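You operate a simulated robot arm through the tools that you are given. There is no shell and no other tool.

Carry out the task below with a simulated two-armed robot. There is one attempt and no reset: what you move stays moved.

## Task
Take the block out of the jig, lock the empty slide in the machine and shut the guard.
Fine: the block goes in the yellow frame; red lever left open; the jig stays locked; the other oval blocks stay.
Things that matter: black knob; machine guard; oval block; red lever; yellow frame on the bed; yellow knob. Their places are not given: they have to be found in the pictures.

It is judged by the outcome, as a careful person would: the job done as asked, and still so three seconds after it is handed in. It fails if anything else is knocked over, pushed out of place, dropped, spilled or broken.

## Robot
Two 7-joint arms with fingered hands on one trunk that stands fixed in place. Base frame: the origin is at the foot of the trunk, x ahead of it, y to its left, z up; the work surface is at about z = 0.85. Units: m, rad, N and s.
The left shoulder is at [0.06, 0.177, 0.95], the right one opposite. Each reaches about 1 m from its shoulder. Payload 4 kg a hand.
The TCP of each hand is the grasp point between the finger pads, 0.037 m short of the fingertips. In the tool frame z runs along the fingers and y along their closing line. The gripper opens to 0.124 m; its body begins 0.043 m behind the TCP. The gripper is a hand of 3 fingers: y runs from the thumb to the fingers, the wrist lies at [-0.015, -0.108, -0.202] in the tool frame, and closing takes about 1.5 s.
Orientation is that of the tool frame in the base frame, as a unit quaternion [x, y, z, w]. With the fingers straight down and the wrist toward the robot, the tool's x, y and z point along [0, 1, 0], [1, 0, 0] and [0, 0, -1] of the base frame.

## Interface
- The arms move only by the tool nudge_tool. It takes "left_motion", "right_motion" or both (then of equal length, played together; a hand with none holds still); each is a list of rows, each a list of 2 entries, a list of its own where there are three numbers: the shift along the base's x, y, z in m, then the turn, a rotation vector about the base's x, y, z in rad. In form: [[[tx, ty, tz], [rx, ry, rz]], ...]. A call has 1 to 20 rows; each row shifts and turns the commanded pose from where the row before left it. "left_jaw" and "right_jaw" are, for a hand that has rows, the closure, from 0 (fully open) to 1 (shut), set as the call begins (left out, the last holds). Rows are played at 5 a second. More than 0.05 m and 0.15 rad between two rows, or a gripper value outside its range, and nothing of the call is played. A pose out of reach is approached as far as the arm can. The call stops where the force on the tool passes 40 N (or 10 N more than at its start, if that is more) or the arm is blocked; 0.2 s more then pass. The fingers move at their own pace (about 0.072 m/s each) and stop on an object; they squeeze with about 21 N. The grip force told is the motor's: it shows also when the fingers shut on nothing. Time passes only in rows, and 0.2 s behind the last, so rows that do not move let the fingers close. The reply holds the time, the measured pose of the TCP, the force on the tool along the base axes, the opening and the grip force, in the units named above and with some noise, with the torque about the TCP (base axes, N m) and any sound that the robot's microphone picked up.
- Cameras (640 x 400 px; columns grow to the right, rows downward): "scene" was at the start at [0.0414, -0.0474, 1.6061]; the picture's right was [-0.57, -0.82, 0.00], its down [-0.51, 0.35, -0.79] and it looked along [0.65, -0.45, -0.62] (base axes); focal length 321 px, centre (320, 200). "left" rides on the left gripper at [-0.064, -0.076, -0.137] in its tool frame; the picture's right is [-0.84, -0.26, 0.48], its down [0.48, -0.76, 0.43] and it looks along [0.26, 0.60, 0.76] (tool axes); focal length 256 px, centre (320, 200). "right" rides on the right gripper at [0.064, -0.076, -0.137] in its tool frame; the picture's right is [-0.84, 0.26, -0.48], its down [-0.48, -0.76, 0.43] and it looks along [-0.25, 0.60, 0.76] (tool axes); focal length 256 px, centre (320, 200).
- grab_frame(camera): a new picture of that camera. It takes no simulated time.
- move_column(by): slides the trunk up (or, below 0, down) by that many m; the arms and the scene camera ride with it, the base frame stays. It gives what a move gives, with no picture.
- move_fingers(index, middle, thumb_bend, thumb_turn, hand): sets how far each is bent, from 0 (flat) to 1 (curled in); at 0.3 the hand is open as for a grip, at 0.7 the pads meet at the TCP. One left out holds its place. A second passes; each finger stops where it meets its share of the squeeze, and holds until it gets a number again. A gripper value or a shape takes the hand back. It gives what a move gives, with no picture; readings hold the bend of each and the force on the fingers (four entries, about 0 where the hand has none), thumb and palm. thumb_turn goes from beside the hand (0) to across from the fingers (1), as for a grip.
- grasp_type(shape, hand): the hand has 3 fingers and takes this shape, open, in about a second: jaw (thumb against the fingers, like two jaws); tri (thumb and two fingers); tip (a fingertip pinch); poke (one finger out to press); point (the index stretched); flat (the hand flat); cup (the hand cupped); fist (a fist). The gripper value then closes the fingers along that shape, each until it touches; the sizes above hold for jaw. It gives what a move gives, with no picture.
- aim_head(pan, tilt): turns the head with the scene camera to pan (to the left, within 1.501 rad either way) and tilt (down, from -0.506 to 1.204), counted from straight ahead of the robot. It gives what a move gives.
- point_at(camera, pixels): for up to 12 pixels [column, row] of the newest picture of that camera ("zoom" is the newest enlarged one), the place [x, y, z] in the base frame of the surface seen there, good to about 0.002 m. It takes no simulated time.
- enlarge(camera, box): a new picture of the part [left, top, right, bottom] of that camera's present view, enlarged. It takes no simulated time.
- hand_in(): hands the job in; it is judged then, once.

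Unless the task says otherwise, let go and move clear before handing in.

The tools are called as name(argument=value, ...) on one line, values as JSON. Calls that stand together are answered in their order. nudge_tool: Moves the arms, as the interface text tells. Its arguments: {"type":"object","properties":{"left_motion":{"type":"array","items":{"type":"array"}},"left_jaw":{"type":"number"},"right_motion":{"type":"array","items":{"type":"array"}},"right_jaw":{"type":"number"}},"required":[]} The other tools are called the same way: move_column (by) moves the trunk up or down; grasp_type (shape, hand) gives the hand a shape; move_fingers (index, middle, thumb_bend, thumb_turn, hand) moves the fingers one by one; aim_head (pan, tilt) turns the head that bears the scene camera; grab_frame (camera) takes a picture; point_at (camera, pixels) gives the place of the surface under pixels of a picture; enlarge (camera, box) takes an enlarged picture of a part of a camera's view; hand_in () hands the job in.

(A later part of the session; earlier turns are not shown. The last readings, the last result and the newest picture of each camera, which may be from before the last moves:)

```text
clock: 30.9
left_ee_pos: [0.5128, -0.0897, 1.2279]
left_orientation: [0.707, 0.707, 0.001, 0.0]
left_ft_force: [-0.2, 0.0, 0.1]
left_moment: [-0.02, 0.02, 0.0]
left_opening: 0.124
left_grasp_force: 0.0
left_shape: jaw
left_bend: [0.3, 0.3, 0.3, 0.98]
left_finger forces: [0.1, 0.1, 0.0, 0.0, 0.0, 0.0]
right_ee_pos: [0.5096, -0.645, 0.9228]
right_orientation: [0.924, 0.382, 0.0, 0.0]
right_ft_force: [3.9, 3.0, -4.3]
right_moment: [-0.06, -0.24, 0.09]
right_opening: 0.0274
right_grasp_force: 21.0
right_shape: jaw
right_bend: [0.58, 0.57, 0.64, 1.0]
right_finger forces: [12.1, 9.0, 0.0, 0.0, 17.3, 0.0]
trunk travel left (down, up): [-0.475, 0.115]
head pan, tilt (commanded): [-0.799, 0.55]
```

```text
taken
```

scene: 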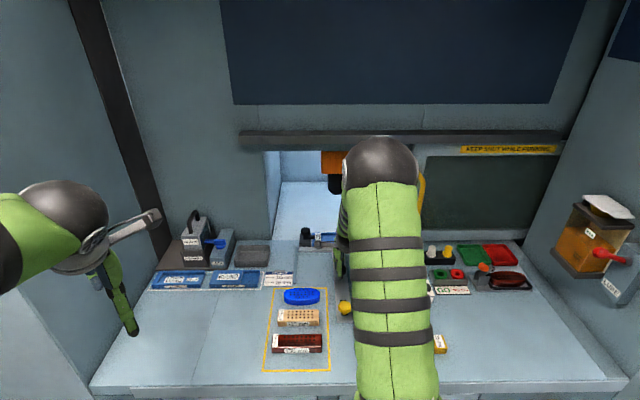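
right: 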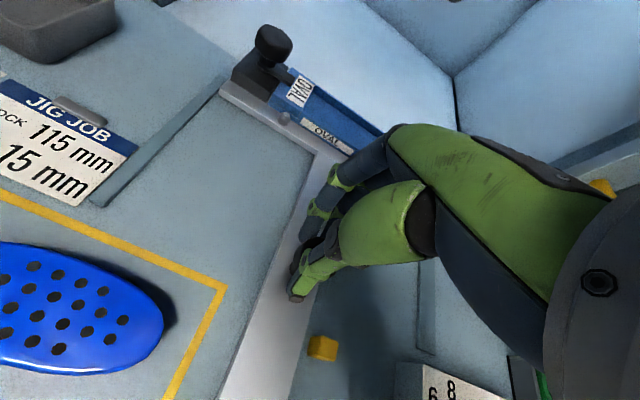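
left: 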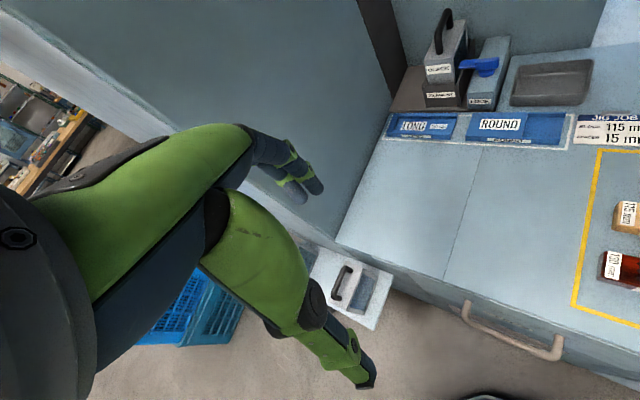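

Moved ~0.148 m so far with small force. I'll go 8 cm further, then creep to the stop.

nudge_tool(right_motion=[[[0.0094, -0.0094, 0], [0, 0, 0]], [[0.0094, -0.0094, 0], [0, 0, 0]], [[0.0094, -0.0094, 0], [0, 0, 0]], [[0.0094, -0.0094, 0], [0, 0, 0]], [[0.0094, -0.0094, 0], [0, 0, 0]], [[0.0094, -0.0094, 0], [0, 0, 0]]])

nudge_tool(right_motion=[[[0.003, -0.003, 0], [0, 0, 0]], [[0.003, -0.003, 0], [0, 0, 0]], [[0.003, -0.003, 0], [0, 0, 0]], [[0.003, -0.003, 0], [0, 0, 0]]])

grab_frame(camera="right")

grab_frame(camera="scene")

```text
clock: 32.3
left_ee_pos: [0.5118, -0.0888, 1.2295]
left_orientation: [0.707, 0.708, 0.0, 0.0]
left_ft_force: [-0.9, -0.2, -0.4]
left_moment: [0.0, 0.01, 0.02]
left_opening: 0.1237
left_grasp_force: 0.0
left_shape: jaw
left_bend: [0.3, 0.3, 0.3, 0.98]
left_finger forces: [0.0, 0.0, 0.0, 0.0, 0.0, 0.1]
right_ee_pos: [0.5682, -0.7033, 0.9221]
right_orientation: [0.924, 0.383, 0.001, 0.0]
right_ft_force: [6.6, 5.5, 0.5]
right_moment: [-0.02, -0.28, 0.1]
right_opening: 0.0275
right_grasp_force: 20.9
right_shape: jaw
right_bend: [0.58, 0.57, 0.64, 1.0]
right_finger forces: [12.9, 9.0, 0.1, 0.0, 19.1, 0.1]
trunk travel left (down, up): [-0.475, 0.115]
head pan, tilt (commanded): [-0.799, 0.55]
```

```text
clock: 33.3
left_ee_pos: [0.5134, -0.0892, 1.2282]
left_orientation: [0.707, 0.707, 0.0, 0.0]
left_ft_force: [0.3, -0.4, 0.1]
left_moment: [-0.01, -0.01, -0.01]
left_opening: 0.1234
left_grasp_force: 0.2
left_shape: jaw
left_bend: [0.3, 0.3, 0.3, 0.98]
left_finger forces: [0.0, 0.0, 0.0, 0.0, 0.1, 0.0]
right_ee_pos: [0.5785, -0.7147, 0.9214]
right_orientation: [0.924, 0.383, 0.001, 0.0]
right_ft_force: [6.6, 6.1, 4.2]
right_moment: [0.01, -0.29, 0.08]
right_opening: 0.0274
right_grasp_force: 21.2
right_shape: jaw
right_bend: [0.58, 0.57, 0.64, 1.0]
right_finger forces: [13.2, 9.1, 0.1, 0.0, 20.2, 0.1]
trunk travel left (down, up): [-0.475, 0.115]
head pan, tilt (commanded): [-0.799, 0.55]
```

```text
taken
```

right: 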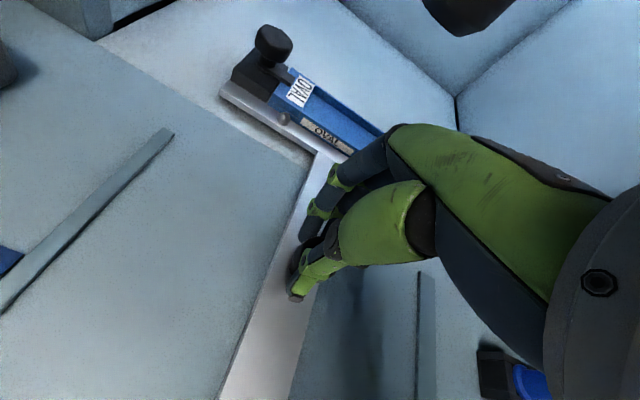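

```text
taken
```

scene: 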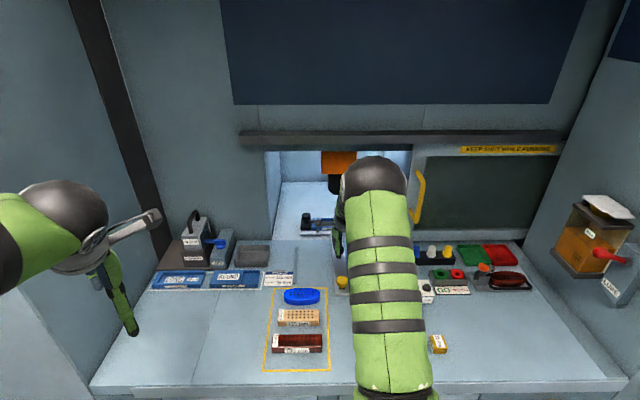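

Now moved 0.246 m with no stop yet; a small lateral force of ~9 N to the left shows me 1–2 mm off sideways. I'll correct that and creep forward.

nudge_tool(right_motion=[[[0.0042, -0.0014, 0], [0, 0, 0]], [[0.0028, -0.0028, 0], [0, 0, 0]], [[0.0028, -0.0028, 0], [0, 0, 0]], [[0.0028, -0.0028, 0], [0, 0, 0]]])

```text
clock: 34.3
left_ee_pos: [0.5111, -0.0891, 1.2288]
left_orientation: [0.707, 0.707, 0.0, 0.0]
left_ft_force: [0.5, -0.4, 0.5]
left_moment: [-0.04, 0.01, 0.02]
left_opening: 0.1233
left_grasp_force: 0.1
left_shape: jaw
left_bend: [0.3, 0.3, 0.3, 0.98]
left_finger forces: [0.0, 0.0, 0.0, 0.1, 0.1, 0.1]
right_ee_pos: [0.5881, -0.7241, 0.9214]
right_orientation: [0.924, 0.381, -0.001, 0.0]
right_ft_force: [-2.0, 4.7, 5.7]
right_moment: [-0.01, -0.13, 0.0]
right_opening: 0.0272
right_grasp_force: 21.2
right_shape: jaw
right_bend: [0.58, 0.57, 0.64, 1.0]
right_finger forces: [10.9, 8.4, 0.0, 0.0, 22.4, 0.0]
trunk travel left (down, up): [-0.475, 0.115]
head pan, tilt (commanded): [-0.799, 0.55]
```

Moved 0.26 m and forward resistance begins (~5 N). I'll take two more small steps.

nudge_tool(right_motion=[[[0.0015, -0.0015, 0], [0, 0, 0]], [[0.0015, -0.0015, 0], [0, 0, 0]], [[0.0015, -0.0015, 0], [0, 0, 0]]])

enlarge(camera="scene", box=[280, 200, 400, 310])

```text
clock: 35.1
left_ee_pos: [0.5097, -0.0873, 1.2308]
left_orientation: [0.707, 0.707, 0.0, 0.002]
left_ft_force: [1.3, 0.1, 0.3]
left_moment: [-0.03, 0.01, 0.0]
left_opening: 0.1237
left_grasp_force: 0.0
left_shape: jaw
left_bend: [0.3, 0.3, 0.3, 0.98]
left_finger forces: [0.1, 0.0, 0.0, 0.0, 0.0, 0.0]
right_ee_pos: [0.5932, -0.727, 0.9211]
right_orientation: [0.924, 0.382, -0.001, -0.001]
right_ft_force: [-12.6, 16.3, 3.3]
right_moment: [0.39, 0.24, -0.03]
right_opening: 0.0287
right_grasp_force: 20.6
right_shape: jaw
right_bend: [0.61, 0.6, 0.62, 1.0]
right_finger forces: [6.4, 3.8, 0.1, 0.0, 29.2, 0.1]
trunk travel left (down, up): [-0.475, 0.115]
head pan, tilt (commanded): [-0.799, 0.55]
```

```text
3.64 times, centred on (340, 255) of scene
```

zoom: 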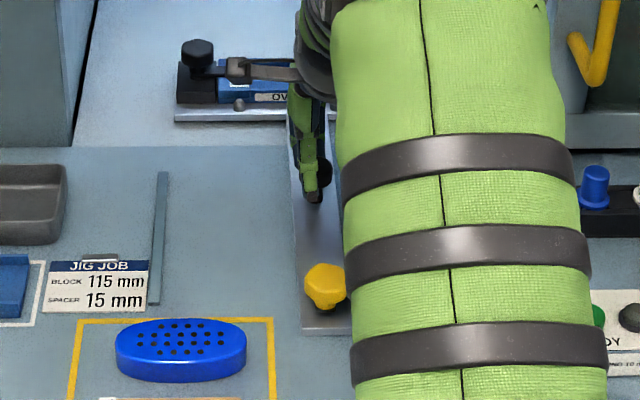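

About 20 N resistance: the slide is at its end stop. I'll open the fingers, lift slightly and back off toward the operator.

nudge_tool(right_motion=[[[-0.0015, 0.0015, 0], [0, 0, 0]], [[0, 0, 0], [0, 0, 0]], [[0, 0, 0], [0, 0, 0]]], right_jaw=0.45)

nudge_tool(right_motion=[[[0, 0, 0.03], [0, 0, 0]], [[0, 0, 0.04], [0, 0, 0]], [[-0.015, 0.015, 0.03], [0, 0, 0]], [[-0.03, 0.03, 0], [0, 0, 0]], [[-0.03, 0.03, 0], [0, 0, 0]], [[-0.028, 0.028, 0], [0, 0, 0]]])

grab_frame(camera="right")

grab_frame(camera="scene")

```text
clock: 35.9
left_ee_pos: [0.5121, -0.0896, 1.2289]
left_orientation: [0.706, 0.708, 0.0, 0.0]
left_ft_force: [-0.5, 0.0, 0.3]
left_moment: [0.01, 0.0, -0.04]
left_opening: 0.1233
left_grasp_force: 0.0
left_shape: jaw
left_bend: [0.3, 0.3, 0.3, 0.98]
left_finger forces: [0.0, 0.0, 0.1, 0.1, 0.0, 0.0]
right_ee_pos: [0.5929, -0.7283, 0.9221]
right_orientation: [0.924, 0.382, 0.001, 0.0]
right_ft_force: [-0.5, -0.3, 0.1]
right_moment: [-0.03, 0.01, 0.01]
right_opening: 0.0677
right_grasp_force: 0.1
right_shape: jaw
right_bend: [0.4, 0.44, 0.55, 1.0]
right_finger forces: [0.0, 0.0, 0.1, 0.1, 0.0, 0.0]
trunk travel left (down, up): [-0.475, 0.115]
head pan, tilt (commanded): [-0.799, 0.55]
```

```text
clock: 37.3
left_ee_pos: [0.5114, -0.0887, 1.2295]
left_orientation: [0.707, 0.707, 0.0, 0.0]
left_ft_force: [0.0, 0.3, -0.3]
left_moment: [-0.01, 0.0, 0.05]
left_opening: 0.1239
left_grasp_force: 0.1
left_shape: jaw
left_bend: [0.3, 0.3, 0.3, 0.98]
left_finger forces: [0.0, 0.0, 0.0, 0.0, 0.1, 0.0]
right_ee_pos: [0.4906, -0.6244, 1.0251]
right_orientation: [0.924, 0.382, 0.0, 0.0]
right_ft_force: [-1.0, 0.5, 0.7]
right_moment: [0.03, 0.0, 0.02]
right_opening: 0.0677
right_grasp_force: 0.1
right_shape: jaw
right_bend: [0.4, 0.44, 0.54, 1.0]
right_finger forces: [0.0, 0.0, 0.0, 0.0, 0.0, 0.1]
trunk travel left (down, up): [-0.475, 0.115]
head pan, tilt (commanded): [-0.799, 0.55]
```

```text
taken
```

right: 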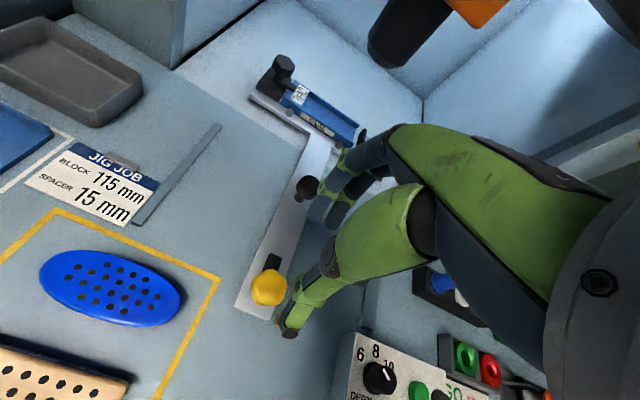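

```text
taken
```

scene: 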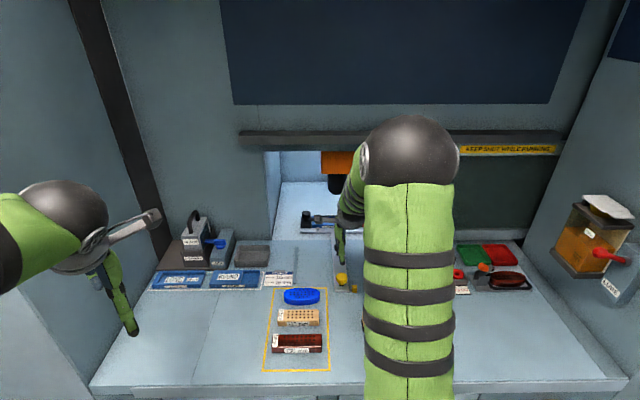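

The slide is in, hand is back. I'll look closely at the yellow knob, its bar and the cube.

enlarge(camera="right", box=[220, 230, 332, 330])

point_at(camera="zoom", pixels=[[275, 235], [225, 225], [325, 235], [275, 190], [275, 285], [310, 130], [300, 145], [325, 125], [200, 320], [365, 130], [400, 300]])

enlarge(camera="scene", box=[320, 255, 376, 300])

```text
4.00 times, centred on (276, 280) of right
```

zoom: 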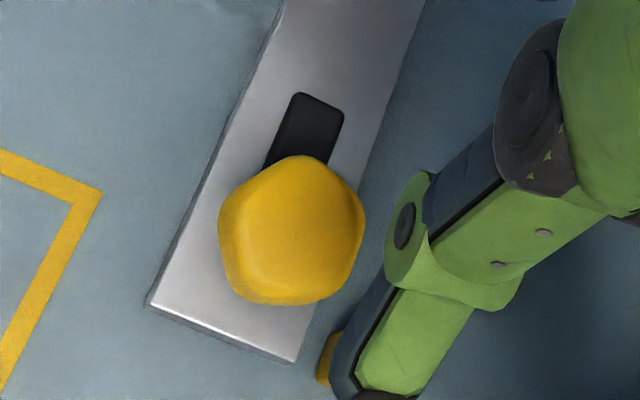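

```text
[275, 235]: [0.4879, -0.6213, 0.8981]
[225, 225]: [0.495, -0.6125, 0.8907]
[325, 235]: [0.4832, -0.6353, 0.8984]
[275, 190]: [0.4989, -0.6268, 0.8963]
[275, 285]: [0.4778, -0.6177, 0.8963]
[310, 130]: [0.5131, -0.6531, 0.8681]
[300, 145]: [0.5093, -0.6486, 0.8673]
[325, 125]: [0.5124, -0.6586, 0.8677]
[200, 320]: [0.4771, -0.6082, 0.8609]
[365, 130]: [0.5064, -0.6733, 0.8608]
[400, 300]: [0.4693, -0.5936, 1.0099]
```

```text
8.89 times, centred on (348, 278) of scene
```

zoom: 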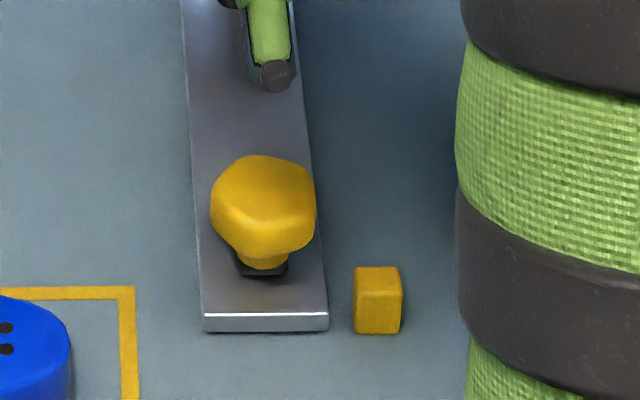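

The knob center is about (0.489,-0.623), bar tip 45 mm forward; turned right it drops just behind the cube (f 0.765–0.777), so that is the lock. I'll turn the hand to yaw 0 above the knob so a clockwise quarter turn stays comfortable.

nudge_tool(right_motion=[[[0, 0, 0], [0, 0, 0.131]], [[-0.001, 0.001, 0], [0, 0, 0.131]], [[-0.001, 0, 0], [0, 0, 0.131]], [[0, 0, 0], [0, 0, 0.131]], [[0, 0, 0], [0, 0, 0.131]], [[0, 0, 0], [0, 0, 0.131]]], right_jaw=0.42)

grab_frame(camera="right")

enlarge(camera="scene", box=[300, 230, 396, 300])

```text
clock: 38.7
left_ee_pos: [0.5117, -0.0911, 1.2288]
left_orientation: [0.707, 0.708, 0.0, 0.001]
left_ft_force: [-0.3, -1.3, -0.5]
left_moment: [0.0, -0.04, 0.01]
left_opening: 0.1234
left_grasp_force: 0.0
left_shape: jaw
left_bend: [0.3, 0.3, 0.3, 0.98]
left_finger forces: [0.0, 0.0, 0.1, 0.1, 0.0, 0.0]
right_ee_pos: [0.4888, -0.6235, 1.0219]
right_orientation: [0.707, 0.708, 0.001, 0.0]
right_ft_force: [0.1, -0.4, -0.1]
right_moment: [0.03, 0.02, -0.04]
right_opening: 0.0718
right_grasp_force: 0.0
right_shape: jaw
right_bend: [0.39, 0.43, 0.54, 0.99]
right_finger forces: [0.0, 0.0, 0.1, 0.0, 0.0, 0.1]
trunk travel left (down, up): [-0.475, 0.115]
head pan, tilt (commanded): [-0.799, 0.55]
```

```text
taken
```

right: 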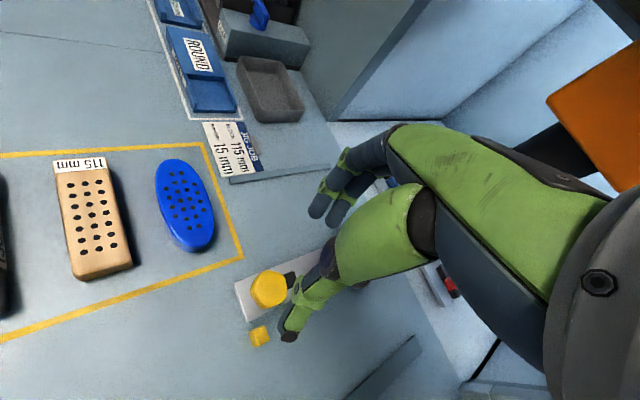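

```text
5.71 times, centred on (348, 265) of scene
```

zoom: 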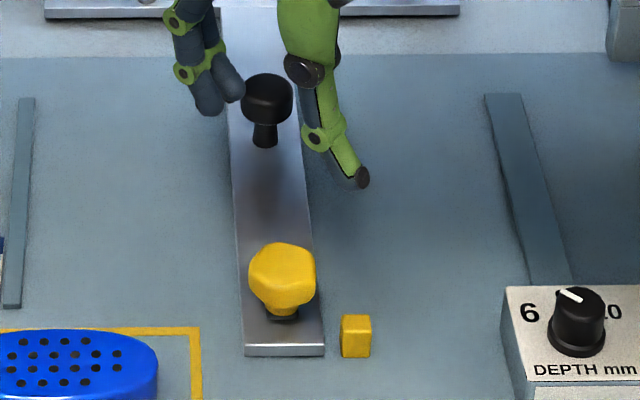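

The hand straddles the knob diagonally with free space around. I'll descend to z≈0.916 and grip it.

nudge_tool(right_motion=[[[0, 0, -0.03], [0, 0, 0]], [[0, 0, -0.03], [0, 0, 0]], [[0, 0, -0.028], [0, 0, 0]], [[0, 0, -0.018], [0, 0, 0]]])

nudge_tool(right_motion=[[[0, 0, 0], [0, 0, 0]], [[0, 0, 0], [0, 0, 0]], [[0, 0, 0], [0, 0, 0]], [[0, 0, 0], [0, 0, 0]], [[0, 0, 0], [0, 0, 0]]], right_jaw=0.9)

enlarge(camera="right", box=[200, 160, 400, 360])

enlarge(camera="scene", box=[316, 245, 380, 300])

```text
clock: 39.7
left_ee_pos: [0.513, -0.0902, 1.2303]
left_orientation: [0.707, 0.708, 0.0, 0.0]
left_ft_force: [0.9, -1.0, -0.4]
left_moment: [-0.06, -0.04, 0.0]
left_opening: 0.1238
left_grasp_force: 0.1
left_shape: jaw
left_bend: [0.3, 0.3, 0.3, 0.98]
left_finger forces: [0.0, 0.0, 0.0, 0.0, 0.0, 0.0]
right_ee_pos: [0.4893, -0.6241, 0.9152]
right_orientation: [0.707, 0.707, 0.0, 0.0]
right_ft_force: [0.2, -0.4, -0.5]
right_moment: [0.01, 0.0, 0.0]
right_opening: 0.0717
right_grasp_force: 0.1
right_shape: jaw
right_bend: [0.39, 0.43, 0.54, 0.99]
right_finger forces: [0.1, 0.1, 0.0, 0.0, 0.0, 0.0]
trunk travel left (down, up): [-0.475, 0.115]
head pan, tilt (commanded): [-0.799, 0.55]
```

```text
clock: 40.9
left_ee_pos: [0.5108, -0.0887, 1.2295]
left_orientation: [0.707, 0.707, 0.0, 0.0]
left_ft_force: [0.1, 0.4, 0.3]
left_moment: [0.0, 0.01, 0.01]
left_opening: 0.1236
left_grasp_force: 0.1
left_shape: jaw
left_bend: [0.3, 0.3, 0.3, 0.98]
left_finger forces: [0.0, 0.0, 0.1, 0.0, 0.1, 0.0]
right_ee_pos: [0.4888, -0.6241, 0.9153]
right_orientation: [0.707, 0.707, 0.0, 0.0]
right_ft_force: [-5.8, 2.4, 1.8]
right_moment: [0.07, 0.02, 0.0]
right_opening: 0.0358
right_grasp_force: 21.1
right_shape: jaw
right_bend: [0.58, 0.57, 0.6, 1.0]
right_finger forces: [10.0, 6.4, 0.0, 0.0, 22.3, 0.1]
trunk travel left (down, up): [-0.475, 0.115]
head pan, tilt (commanded): [-0.799, 0.55]
```

```text
2.00 times, centred on (300, 260) of right
```

zoom: 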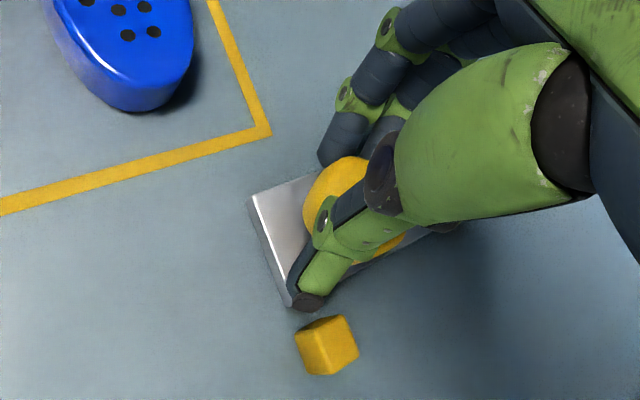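

```text
7.27 times, centred on (348, 272) of scene
```

zoom: 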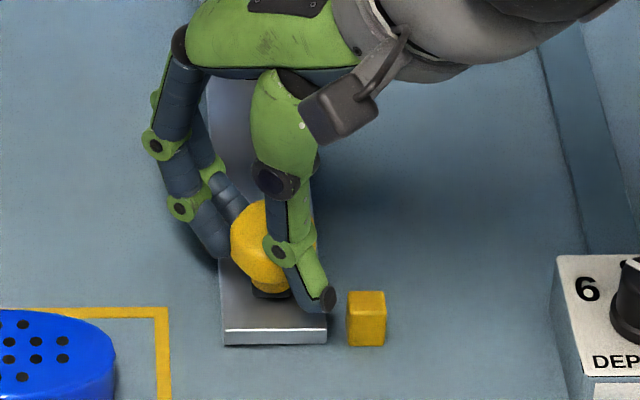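

Knob gripped (0.036 m). I'll turn clockwise in steps of 0.12 rad and check after three.

nudge_tool(right_motion=[[[0, 0, 0], [0, 0, -0.12]], [[0, 0, 0], [0, 0, -0.12]], [[0, 0, 0], [0, 0, -0.12]]])

enlarge(camera="right", box=[200, 160, 400, 360])

enlarge(camera="scene", box=[316, 245, 380, 300])

```text
clock: 41.7
left_ee_pos: [0.5133, -0.0903, 1.2299]
left_orientation: [0.708, 0.707, 0.0, 0.0]
left_ft_force: [0.0, -0.4, -0.1]
left_moment: [0.03, -0.03, -0.02]
left_opening: 0.1235
left_grasp_force: 0.0
left_shape: jaw
left_bend: [0.3, 0.3, 0.3, 0.98]
left_finger forces: [0.0, 0.0, 0.0, 0.0, 0.0, 0.0]
right_ee_pos: [0.4893, -0.6228, 0.9156]
right_orientation: [0.822, 0.569, 0.0, 0.001]
right_ft_force: [2.4, 2.5, 1.0]
right_moment: [-0.05, -0.26, 0.01]
right_opening: 0.0347
right_grasp_force: 20.8
right_shape: jaw
right_bend: [0.58, 0.57, 0.6, 1.0]
right_finger forces: [12.1, 8.7, 0.0, 0.0, 19.1, 0.0]
trunk travel left (down, up): [-0.475, 0.115]
head pan, tilt (commanded): [-0.799, 0.55]
```

```text
2.00 times, centred on (300, 260) of right
```

zoom: 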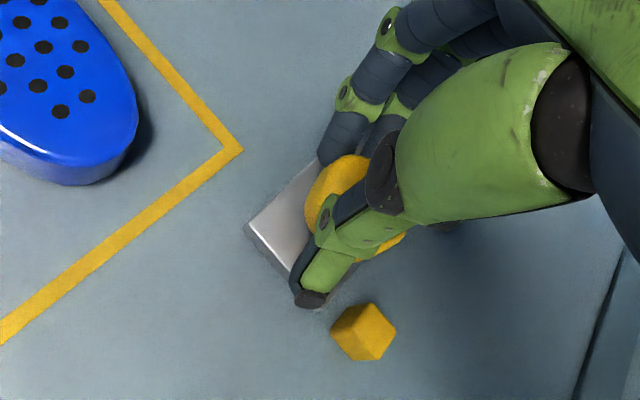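

```text
7.27 times, centred on (348, 272) of scene
```

zoom: 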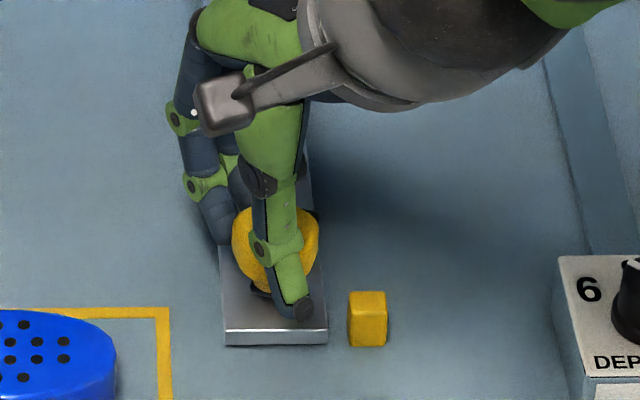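

The turn is easy and the knob appears to follow (bar peeking out at scene zoom (318,213)). I'll keep turning.

nudge_tool(right_motion=[[[0, 0, 0], [0, 0, -0.12]], [[0, 0, 0], [0, 0, -0.12]], [[0, 0, 0], [0, 0, -0.12]], [[0, 0, 0], [0, 0, -0.12]], [[0, 0, 0], [0, 0, -0.12]]])

enlarge(camera="right", box=[200, 160, 400, 360])

enlarge(camera="scene", box=[316, 245, 380, 300])

```text
clock: 42.9
left_ee_pos: [0.5132, -0.0893, 1.2292]
left_orientation: [0.707, 0.707, 0.0, 0.001]
left_ft_force: [-0.6, 0.1, 0.3]
left_moment: [-0.04, 0.01, 0.01]
left_opening: 0.1235
left_grasp_force: 0.0
left_shape: jaw
left_bend: [0.3, 0.3, 0.3, 0.98]
left_finger forces: [0.1, 0.1, 0.0, 0.1, 0.0, 0.0]
right_ee_pos: [0.4898, -0.6228, 0.9166]
right_orientation: [0.954, 0.301, 0.0, 0.001]
right_ft_force: [8.3, 0.5, 8.5]
right_moment: [-0.18, -0.35, 0.03]
right_opening: 0.0345
right_grasp_force: 20.9
right_shape: jaw
right_bend: [0.57, 0.56, 0.61, 1.0]
right_finger forces: [15.7, 9.8, 0.0, 0.0, 19.5, 0.1]
trunk travel left (down, up): [-0.475, 0.115]
head pan, tilt (commanded): [-0.799, 0.55]
```

```text
2.00 times, centred on (300, 260) of right
```

zoom: 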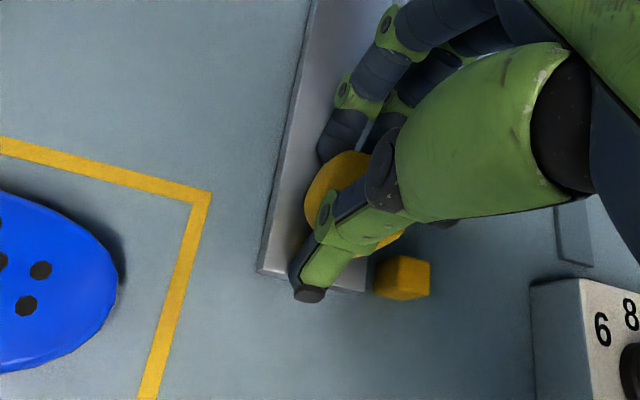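

```text
7.27 times, centred on (348, 272) of scene
```

zoom: 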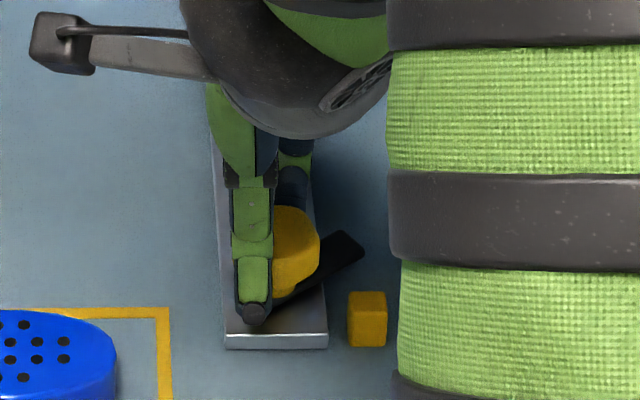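

The bar now points to the upper right (zoom (340,255)), ~55° turned. I'll continue toward 90°.

nudge_tool(right_motion=[[[0, 0, 0], [0, 0, -0.12]], [[0, 0, 0], [0, 0, -0.12]], [[0, 0, 0], [0, 0, -0.12]], [[0, 0, 0], [0, 0, -0.12]]])

enlarge(camera="scene", box=[316, 245, 380, 300])

enlarge(camera="right", box=[200, 160, 400, 360])

```text
clock: 43.9
left_ee_pos: [0.512, -0.09, 1.2288]
left_orientation: [0.707, 0.707, 0.0, -0.001]
left_ft_force: [0.7, -0.3, -0.7]
left_moment: [-0.01, -0.02, -0.01]
left_opening: 0.1233
left_grasp_force: 0.1
left_shape: jaw
left_bend: [0.3, 0.3, 0.3, 0.98]
left_finger forces: [0.0, 0.0, 0.0, 0.0, 0.0, 0.1]
right_ee_pos: [0.4882, -0.6241, 0.9164]
right_orientation: [0.998, 0.064, 0.0, 0.0]
right_ft_force: [10.8, -4.2, 8.5]
right_moment: [-0.36, -0.29, 0.04]
right_opening: 0.0343
right_grasp_force: 20.8
right_shape: jaw
right_bend: [0.57, 0.56, 0.61, 1.0]
right_finger forces: [16.5, 9.5, 0.1, 0.0, 19.8, 0.0]
trunk travel left (down, up): [-0.475, 0.115]
head pan, tilt (commanded): [-0.799, 0.55]
```

```text
7.27 times, centred on (348, 272) of scene
```

zoom: 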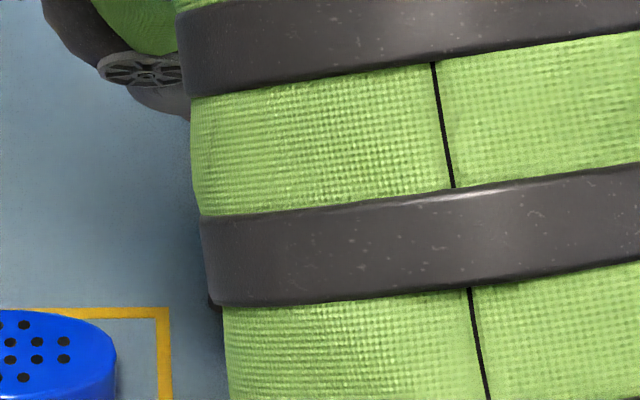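

```text
2.00 times, centred on (300, 260) of right
```

zoom: 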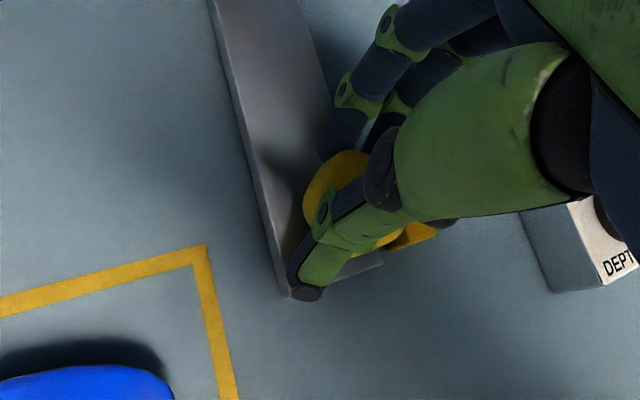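

Turned about 83° so far, with little torque. I'll add small steps to feel for the stop.

nudge_tool(right_motion=[[[0, 0, 0], [0, 0, -0.06]], [[0, 0, 0], [0, 0, -0.06]]])

nudge_tool(right_motion=[[[0, 0, 0], [0, 0, -0.05]], [[0, 0, 0], [0, 0, -0.05]]])

grab_frame(camera="right")

```text
clock: 44.5
left_ee_pos: [0.5116, -0.0899, 1.2286]
left_orientation: [0.707, 0.707, 0.0, 0.0]
left_ft_force: [0.0, 0.7, 0.1]
left_moment: [-0.02, -0.06, 0.03]
left_opening: 0.1235
left_grasp_force: 0.0
left_shape: jaw
left_bend: [0.3, 0.3, 0.3, 0.98]
left_finger forces: [0.0, 0.0, 0.0, 0.1, 0.0, 0.0]
right_ee_pos: [0.4894, -0.6236, 0.9153]
right_orientation: [1.0, 0.004, 0.0, 0.001]
right_ft_force: [9.9, -5.5, 7.6]
right_moment: [-0.42, -0.31, 0.11]
right_opening: 0.0343
right_grasp_force: 21.8
right_shape: jaw
right_bend: [0.57, 0.56, 0.61, 1.0]
right_finger forces: [17.2, 10.1, 0.0, 0.0, 19.2, 0.0]
trunk travel left (down, up): [-0.475, 0.115]
head pan, tilt (commanded): [-0.799, 0.55]
```

```text
clock: 45.1
left_ee_pos: [0.5136, -0.0899, 1.2281]
left_orientation: [0.707, 0.707, 0.001, 0.0]
left_ft_force: [0.2, -0.1, -0.7]
left_moment: [0.0, -0.02, 0.01]
left_opening: 0.1236
left_grasp_force: 0.1
left_shape: jaw
left_bend: [0.3, 0.3, 0.3, 0.98]
left_finger forces: [0.0, 0.0, 0.1, 0.0, 0.1, 0.0]
right_ee_pos: [0.4887, -0.6238, 0.9153]
right_orientation: [0.999, -0.045, 0.0, 0.0]
right_ft_force: [13.4, -6.4, 6.3]
right_moment: [-0.45, -0.37, 0.3]
right_opening: 0.0339
right_grasp_force: 20.8
right_shape: jaw
right_bend: [0.57, 0.55, 0.61, 1.0]
right_finger forces: [17.5, 10.4, 0.0, 0.0, 18.3, 0.0]
trunk travel left (down, up): [-0.475, 0.115]
head pan, tilt (commanded): [-0.799, 0.55]
```

```text
taken
```

right: 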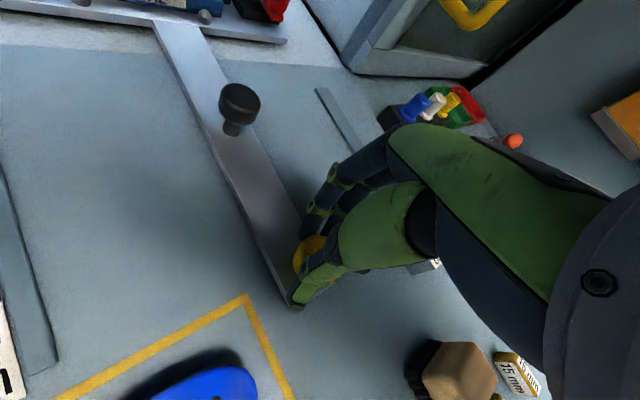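

The torque about z climbs to 0.30 N·m, so the knob is at its quarter-turn stop. I'll release and lift to inspect.

nudge_tool(right_motion=[[[0, 0, 0], [0, 0, 0]], [[0, 0, 0], [0, 0, 0]], [[0, 0, 0], [0, 0, 0]]], right_jaw=0.42)

nudge_tool(right_motion=[[[0, 0, 0.03], [0, 0, 0]], [[0, 0, 0.04], [0, 0, 0]], [[0, 0, 0.04], [0, 0, 0]], [[0, 0, 0.03], [0, 0, 0.1]], [[0, 0, 0.02], [0, 0, 0.13]], [[0, 0, 0], [0, 0, 0.13]], [[0, 0, 0], [0, 0, 0.13]], [[0, 0, 0], [0, 0, 0.13]], [[0, 0, 0], [0, 0, 0.13]]])

grab_frame(camera="right")

grab_frame(camera="scene")

```text
clock: 45.9
left_ee_pos: [0.5126, -0.0896, 1.2285]
left_orientation: [0.707, 0.707, 0.0, 0.001]
left_ft_force: [-0.4, 0.6, 0.1]
left_moment: [-0.01, 0.03, -0.01]
left_opening: 0.1234
left_grasp_force: 0.0
left_shape: jaw
left_bend: [0.3, 0.3, 0.3, 0.98]
left_finger forces: [0.0, 0.1, 0.1, 0.0, 0.0, 0.0]
right_ee_pos: [0.488, -0.6245, 0.915]
right_orientation: [0.999, -0.046, -0.001, -0.001]
right_ft_force: [-0.7, -0.9, 0.7]
right_moment: [0.03, 0.01, 0.0]
right_opening: 0.0717
right_grasp_force: 0.1
right_shape: jaw
right_bend: [0.39, 0.43, 0.54, 0.99]
right_finger forces: [0.0, 0.1, 0.0, 0.0, 0.0, 0.0]
trunk travel left (down, up): [-0.475, 0.115]
head pan, tilt (commanded): [-0.799, 0.55]
```

```text
clock: 47.9
left_ee_pos: [0.5118, -0.0898, 1.2301]
left_orientation: [0.707, 0.707, 0.0, 0.001]
left_ft_force: [-0.5, 0.2, 0.0]
left_moment: [-0.01, -0.02, 0.03]
left_opening: 0.1237
left_grasp_force: 0.0
left_shape: jaw
left_bend: [0.3, 0.3, 0.3, 0.98]
left_finger forces: [0.0, 0.0, 0.0, 0.1, 0.0, 0.0]
right_ee_pos: [0.4885, -0.6243, 1.0755]
right_orientation: [0.945, 0.326, 0.0, 0.0]
right_ft_force: [0.3, 0.3, 0.4]
right_moment: [-0.05, 0.03, 0.01]
right_opening: 0.0716
right_grasp_force: 0.1
right_shape: jaw
right_bend: [0.39, 0.43, 0.54, 0.99]
right_finger forces: [0.0, 0.0, 0.1, 0.0, 0.1, 0.0]
trunk travel left (down, up): [-0.475, 0.115]
head pan, tilt (commanded): [-0.799, 0.55]
```

```text
taken
```

right: 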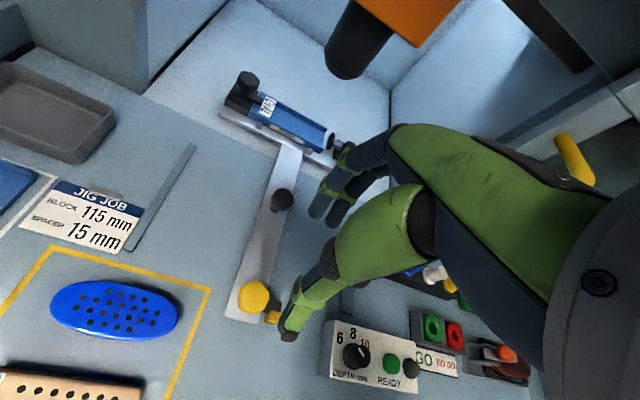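

```text
taken
```

scene: 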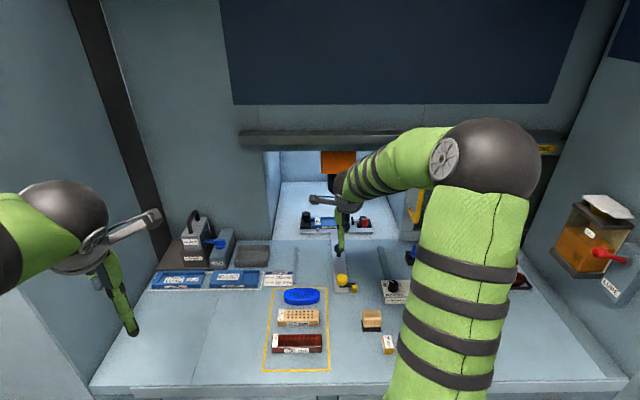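

enlarge(camera="scene", box=[320, 255, 376, 300])

enlarge(camera="scene", box=[285, 180, 405, 250])

enlarge(camera="right", box=[210, 240, 322, 340])

```text
8.89 times, centred on (348, 278) of scene
```

zoom: 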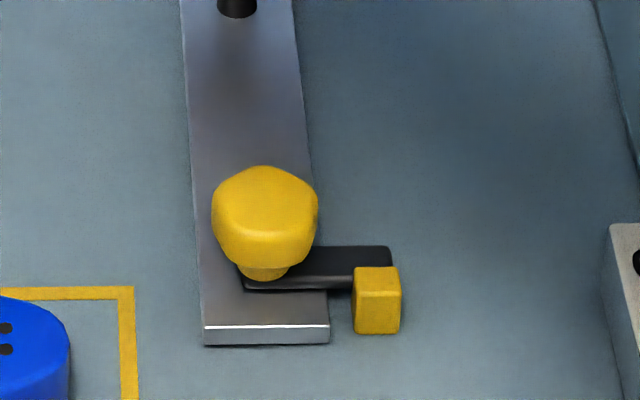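

```text
5.33 times, centred on (345, 215) of scene
```

zoom: 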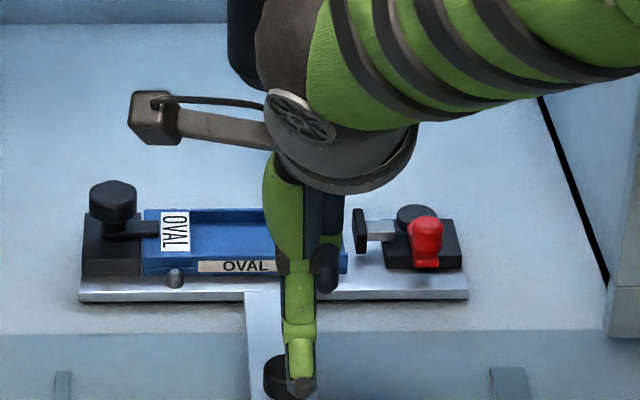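

```text
4.00 times, centred on (266, 290) of right
```

zoom: 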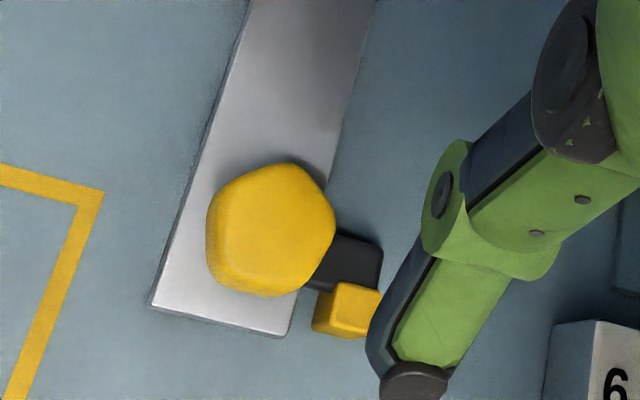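

The bar now sits crosswise right behind the yellow cube — the slide is locked, tray empty and red lever open. I'll measure the knob's present place to see whether the slide shifted back.

point_at(camera="zoom", pixels=[[265, 225], [210, 225], [330, 225], [285, 170], [255, 290], [350, 265], [375, 255], [345, 295], [330, 315], [365, 300], [155, 300], [285, 330]])

point_at(camera="right", pixels=[[282, 199], [230, 315], [268, 322], [275, 188], [282, 210], [247, 80]])

```text
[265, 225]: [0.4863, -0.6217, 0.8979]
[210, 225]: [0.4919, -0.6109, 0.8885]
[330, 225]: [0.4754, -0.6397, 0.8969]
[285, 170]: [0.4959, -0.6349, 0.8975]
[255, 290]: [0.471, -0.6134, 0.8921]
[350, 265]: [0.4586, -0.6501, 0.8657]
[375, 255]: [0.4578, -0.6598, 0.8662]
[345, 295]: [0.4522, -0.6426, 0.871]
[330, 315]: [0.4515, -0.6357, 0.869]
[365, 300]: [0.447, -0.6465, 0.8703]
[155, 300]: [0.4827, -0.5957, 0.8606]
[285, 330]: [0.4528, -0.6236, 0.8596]
```

```text
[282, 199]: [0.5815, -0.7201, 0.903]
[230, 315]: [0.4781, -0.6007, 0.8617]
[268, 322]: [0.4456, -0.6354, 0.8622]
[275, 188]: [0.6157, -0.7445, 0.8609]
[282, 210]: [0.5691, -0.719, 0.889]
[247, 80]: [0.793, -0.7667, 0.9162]
```

The knob and bar are at f≈0.784 with the bar against the cube's far face: locked. Now the guard: I'll carry the hand back and right to the far side of its yellow handle at a safe height, fingers closed.

nudge_tool(right_motion=[[[-0.0275, -0.0298, 0.015], [0, 0, 0.015]], [[-0.0275, -0.0298, 0.015], [0, 0, 0.015]], [[-0.0275, -0.0298, 0.015], [0, 0, 0.015]], [[-0.0275, -0.0298, 0.015], [0, 0, 0.015]], [[-0.0275, -0.0298, 0.01], [0, 0, 0.015]], [[-0.0275, -0.0298, 0], [0, 0, 0.015]], [[-0.0275, -0.0298, 0], [0, 0, 0.015]], [[-0.0275, -0.0298, 0], [0, 0, 0.015]]], right_jaw=0.9)

grab_frame(camera="right")

grab_frame(camera="scene")

```text
clock: 49.7
left_ee_pos: [0.5132, -0.0912, 1.2274]
left_orientation: [0.708, 0.706, 0.0, -0.001]
left_ft_force: [0.7, 0.6, 0.4]
left_moment: [0.01, 0.05, -0.01]
left_opening: 0.1239
left_grasp_force: 0.0
left_shape: jaw
left_bend: [0.3, 0.3, 0.3, 0.98]
left_finger forces: [0.0, 0.1, 0.0, 0.0, 0.1, 0.0]
right_ee_pos: [0.2848, -0.8477, 1.1408]
right_orientation: [0.925, 0.38, 0.0, 0.0]
right_ft_force: [0.2, -0.2, 1.0]
right_moment: [0.01, 0.01, 0.01]
right_opening: 0.0124
right_grasp_force: 0.0
right_shape: jaw
right_bend: [0.63, 0.65, 0.68, 1.0]
right_finger forces: [0.1, 0.1, 0.0, 0.0, 0.1, 0.1]
right hand out of reach, approached as far as the arm can: row 4
trunk travel left (down, up): [-0.475, 0.115]
head pan, tilt (commanded): [-0.799, 0.55]
```

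```text
taken
```

right: 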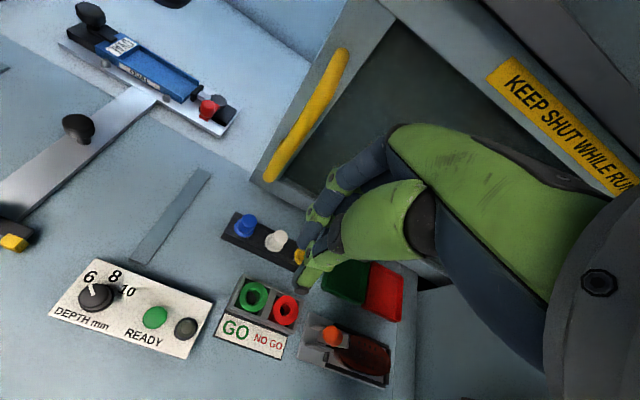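

```text
taken
```

scene: 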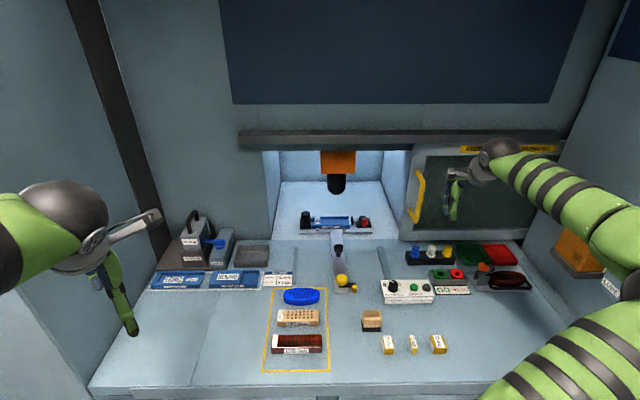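

The handle is now clearly in view of both cameras (scene (418,200), right (305,120)). The arm could not quite follow in row 4, so I'll check its surroundings and measure the handle.

point_at(camera="right", pixels=[[342, 55], [335, 75], [318, 102], [300, 130], [285, 155], [270, 178], [320, 60], [285, 120], [258, 180], [300, 200], [245, 230], [400, 60]])

enlarge(camera="scene", box=[390, 130, 480, 250])

enlarge(camera="scene", box=[480, 130, 640, 320])

```text
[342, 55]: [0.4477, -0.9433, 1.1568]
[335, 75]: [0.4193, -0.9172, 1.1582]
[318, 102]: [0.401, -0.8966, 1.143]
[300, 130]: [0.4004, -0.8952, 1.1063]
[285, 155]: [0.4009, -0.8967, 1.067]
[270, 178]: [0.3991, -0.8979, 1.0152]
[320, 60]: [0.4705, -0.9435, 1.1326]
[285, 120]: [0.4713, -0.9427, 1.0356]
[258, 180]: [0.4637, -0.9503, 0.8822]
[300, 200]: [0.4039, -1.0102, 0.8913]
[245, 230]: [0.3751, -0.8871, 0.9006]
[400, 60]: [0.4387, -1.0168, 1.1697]
```

```text
3.33 times, centred on (435, 190) of scene
```

zoom: 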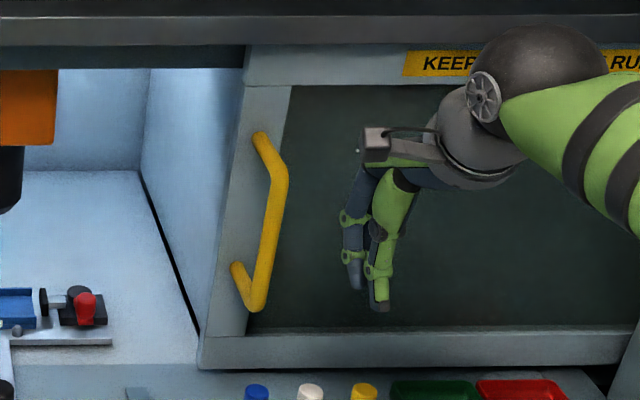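

```text
2.11 times, centred on (560, 225) of scene
```

zoom: 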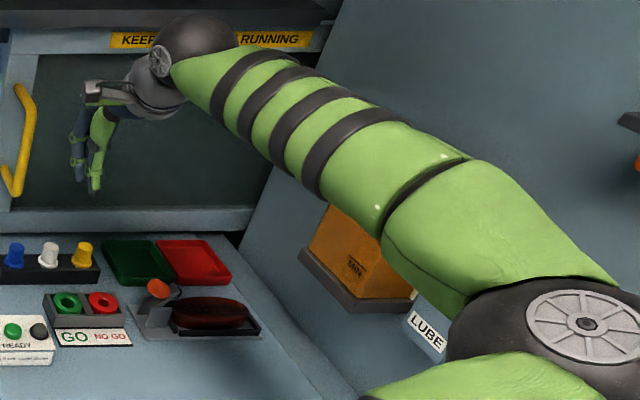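

The handle bar is vertical at about f 0.92, r 0.352, z 1.01–1.15, standing 75 mm off the panel (f≈1.00). The elbow looks near the lube dispenser, so I'll check the distance.

point_at(camera="zoom", pixels=[[350, 250], [330, 280], [405, 290], [430, 335], [400, 200], [430, 260], [460, 290], [330, 190], [250, 120], [300, 130], [540, 300], [590, 270]])

aim_head(pan=-1.2, tilt=0.6)

grab_frame(camera="scene")

```text
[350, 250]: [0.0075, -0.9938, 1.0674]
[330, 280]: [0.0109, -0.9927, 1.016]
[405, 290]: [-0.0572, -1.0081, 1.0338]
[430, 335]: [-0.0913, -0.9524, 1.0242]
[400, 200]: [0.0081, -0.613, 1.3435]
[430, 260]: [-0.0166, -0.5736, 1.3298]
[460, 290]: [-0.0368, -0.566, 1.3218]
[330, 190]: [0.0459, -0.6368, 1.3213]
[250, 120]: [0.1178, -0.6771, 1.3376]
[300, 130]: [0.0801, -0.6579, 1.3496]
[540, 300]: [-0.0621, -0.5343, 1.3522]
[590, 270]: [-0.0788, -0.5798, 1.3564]
```

```text
clock: 50.6
left_ee_pos: [0.5127, -0.0899, 1.2296]
left_orientation: [0.707, 0.707, 0.0, -0.001]
left_ft_force: [0.2, 0.0, 0.9]
left_moment: [-0.01, 0.04, 0.0]
left_opening: 0.1238
left_grasp_force: 0.0
left_shape: jaw
left_bend: [0.3, 0.3, 0.3, 0.98]
left_finger forces: [0.1, 0.0, 0.0, 0.0, 0.0, 0.0]
right_ee_pos: [0.2837, -0.8457, 1.1407]
right_orientation: [0.925, 0.379, 0.0, 0.0]
right_ft_force: [1.2, 0.6, -0.2]
right_moment: [-0.01, -0.01, -0.01]
right_opening: 0.0124
right_grasp_force: 0.1
right_shape: jaw
right_bend: [0.63, 0.65, 0.68, 1.0]
right_finger forces: [0.0, 0.0, 0.1, 0.0, 0.0, 0.0]
trunk travel left (down, up): [-0.475, 0.115]
head pan, tilt (commanded): [-1.201, 0.6]
```

```text
taken
```

scene: 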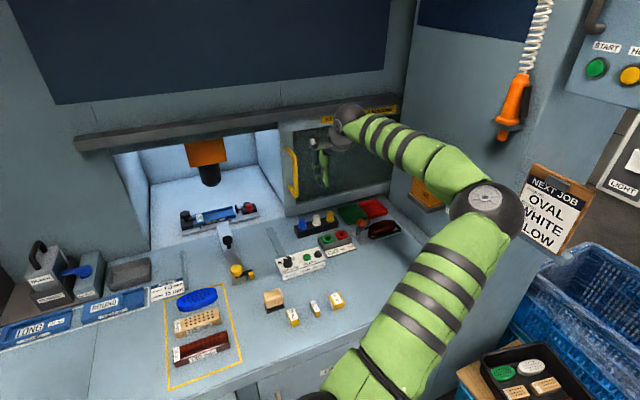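

The elbow is 0.3 m away from the dispenser, so that is safe. I'll tilt the hand 45° forward in place so that the fingers reach past the handle bar while the wrist stays back.

nudge_tool(right_motion=[[[0, 0, 0], [-0.0925, -0.0925, 0]], [[0, 0, 0], [-0.0925, -0.0925, 0]], [[0, 0, 0], [-0.0925, -0.0925, 0]], [[0, 0, 0], [-0.0925, -0.0925, 0]], [[0, 0, 0], [-0.0925, -0.0925, 0]], [[0, 0, 0], [-0.0925, -0.0925, 0]]])

grab_frame(camera="right")

grab_frame(camera="scene")

```text
clock: 52.0
left_ee_pos: [0.5132, -0.0893, 1.2293]
left_orientation: [0.707, 0.707, 0.0, -0.001]
left_ft_force: [-0.1, -0.5, 0.0]
left_moment: [-0.02, -0.04, -0.01]
left_opening: 0.1238
left_grasp_force: 0.1
left_shape: jaw
left_bend: [0.3, 0.3, 0.3, 0.98]
left_finger forces: [0.0, 0.1, 0.1, 0.0, 0.0, 0.1]
right_ee_pos: [0.2855, -0.8458, 1.1417]
right_orientation: [0.855, 0.352, 0.149, 0.352]
right_ft_force: [0.2, 0.1, 0.3]
right_moment: [-0.02, -0.01, 0.01]
right_opening: 0.0124
right_grasp_force: 0.1
right_shape: jaw
right_bend: [0.63, 0.65, 0.68, 1.0]
right_finger forces: [0.0, 0.1, 0.0, 0.0, 0.1, 0.1]
trunk travel left (down, up): [-0.475, 0.115]
head pan, tilt (commanded): [-1.201, 0.6]
```

```text
taken
```

right: 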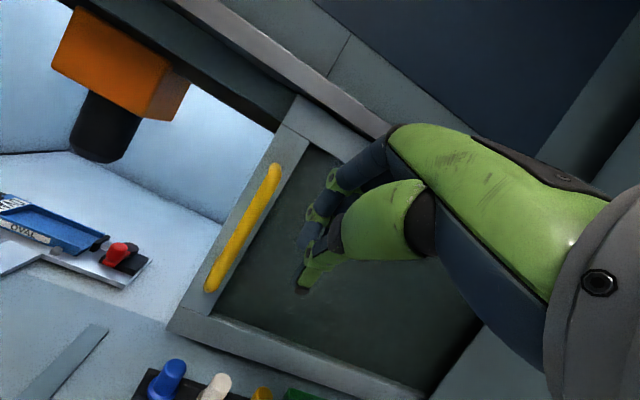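

```text
taken
```

scene: 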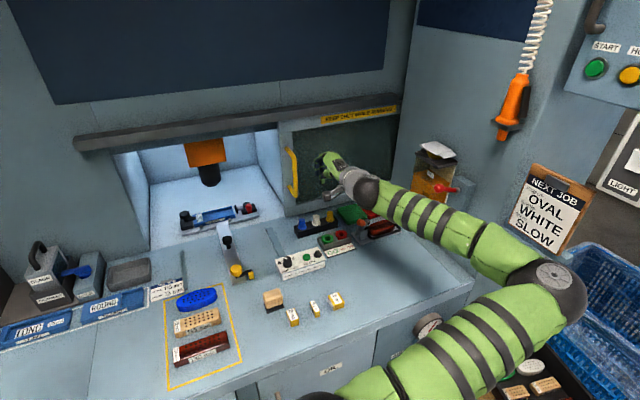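

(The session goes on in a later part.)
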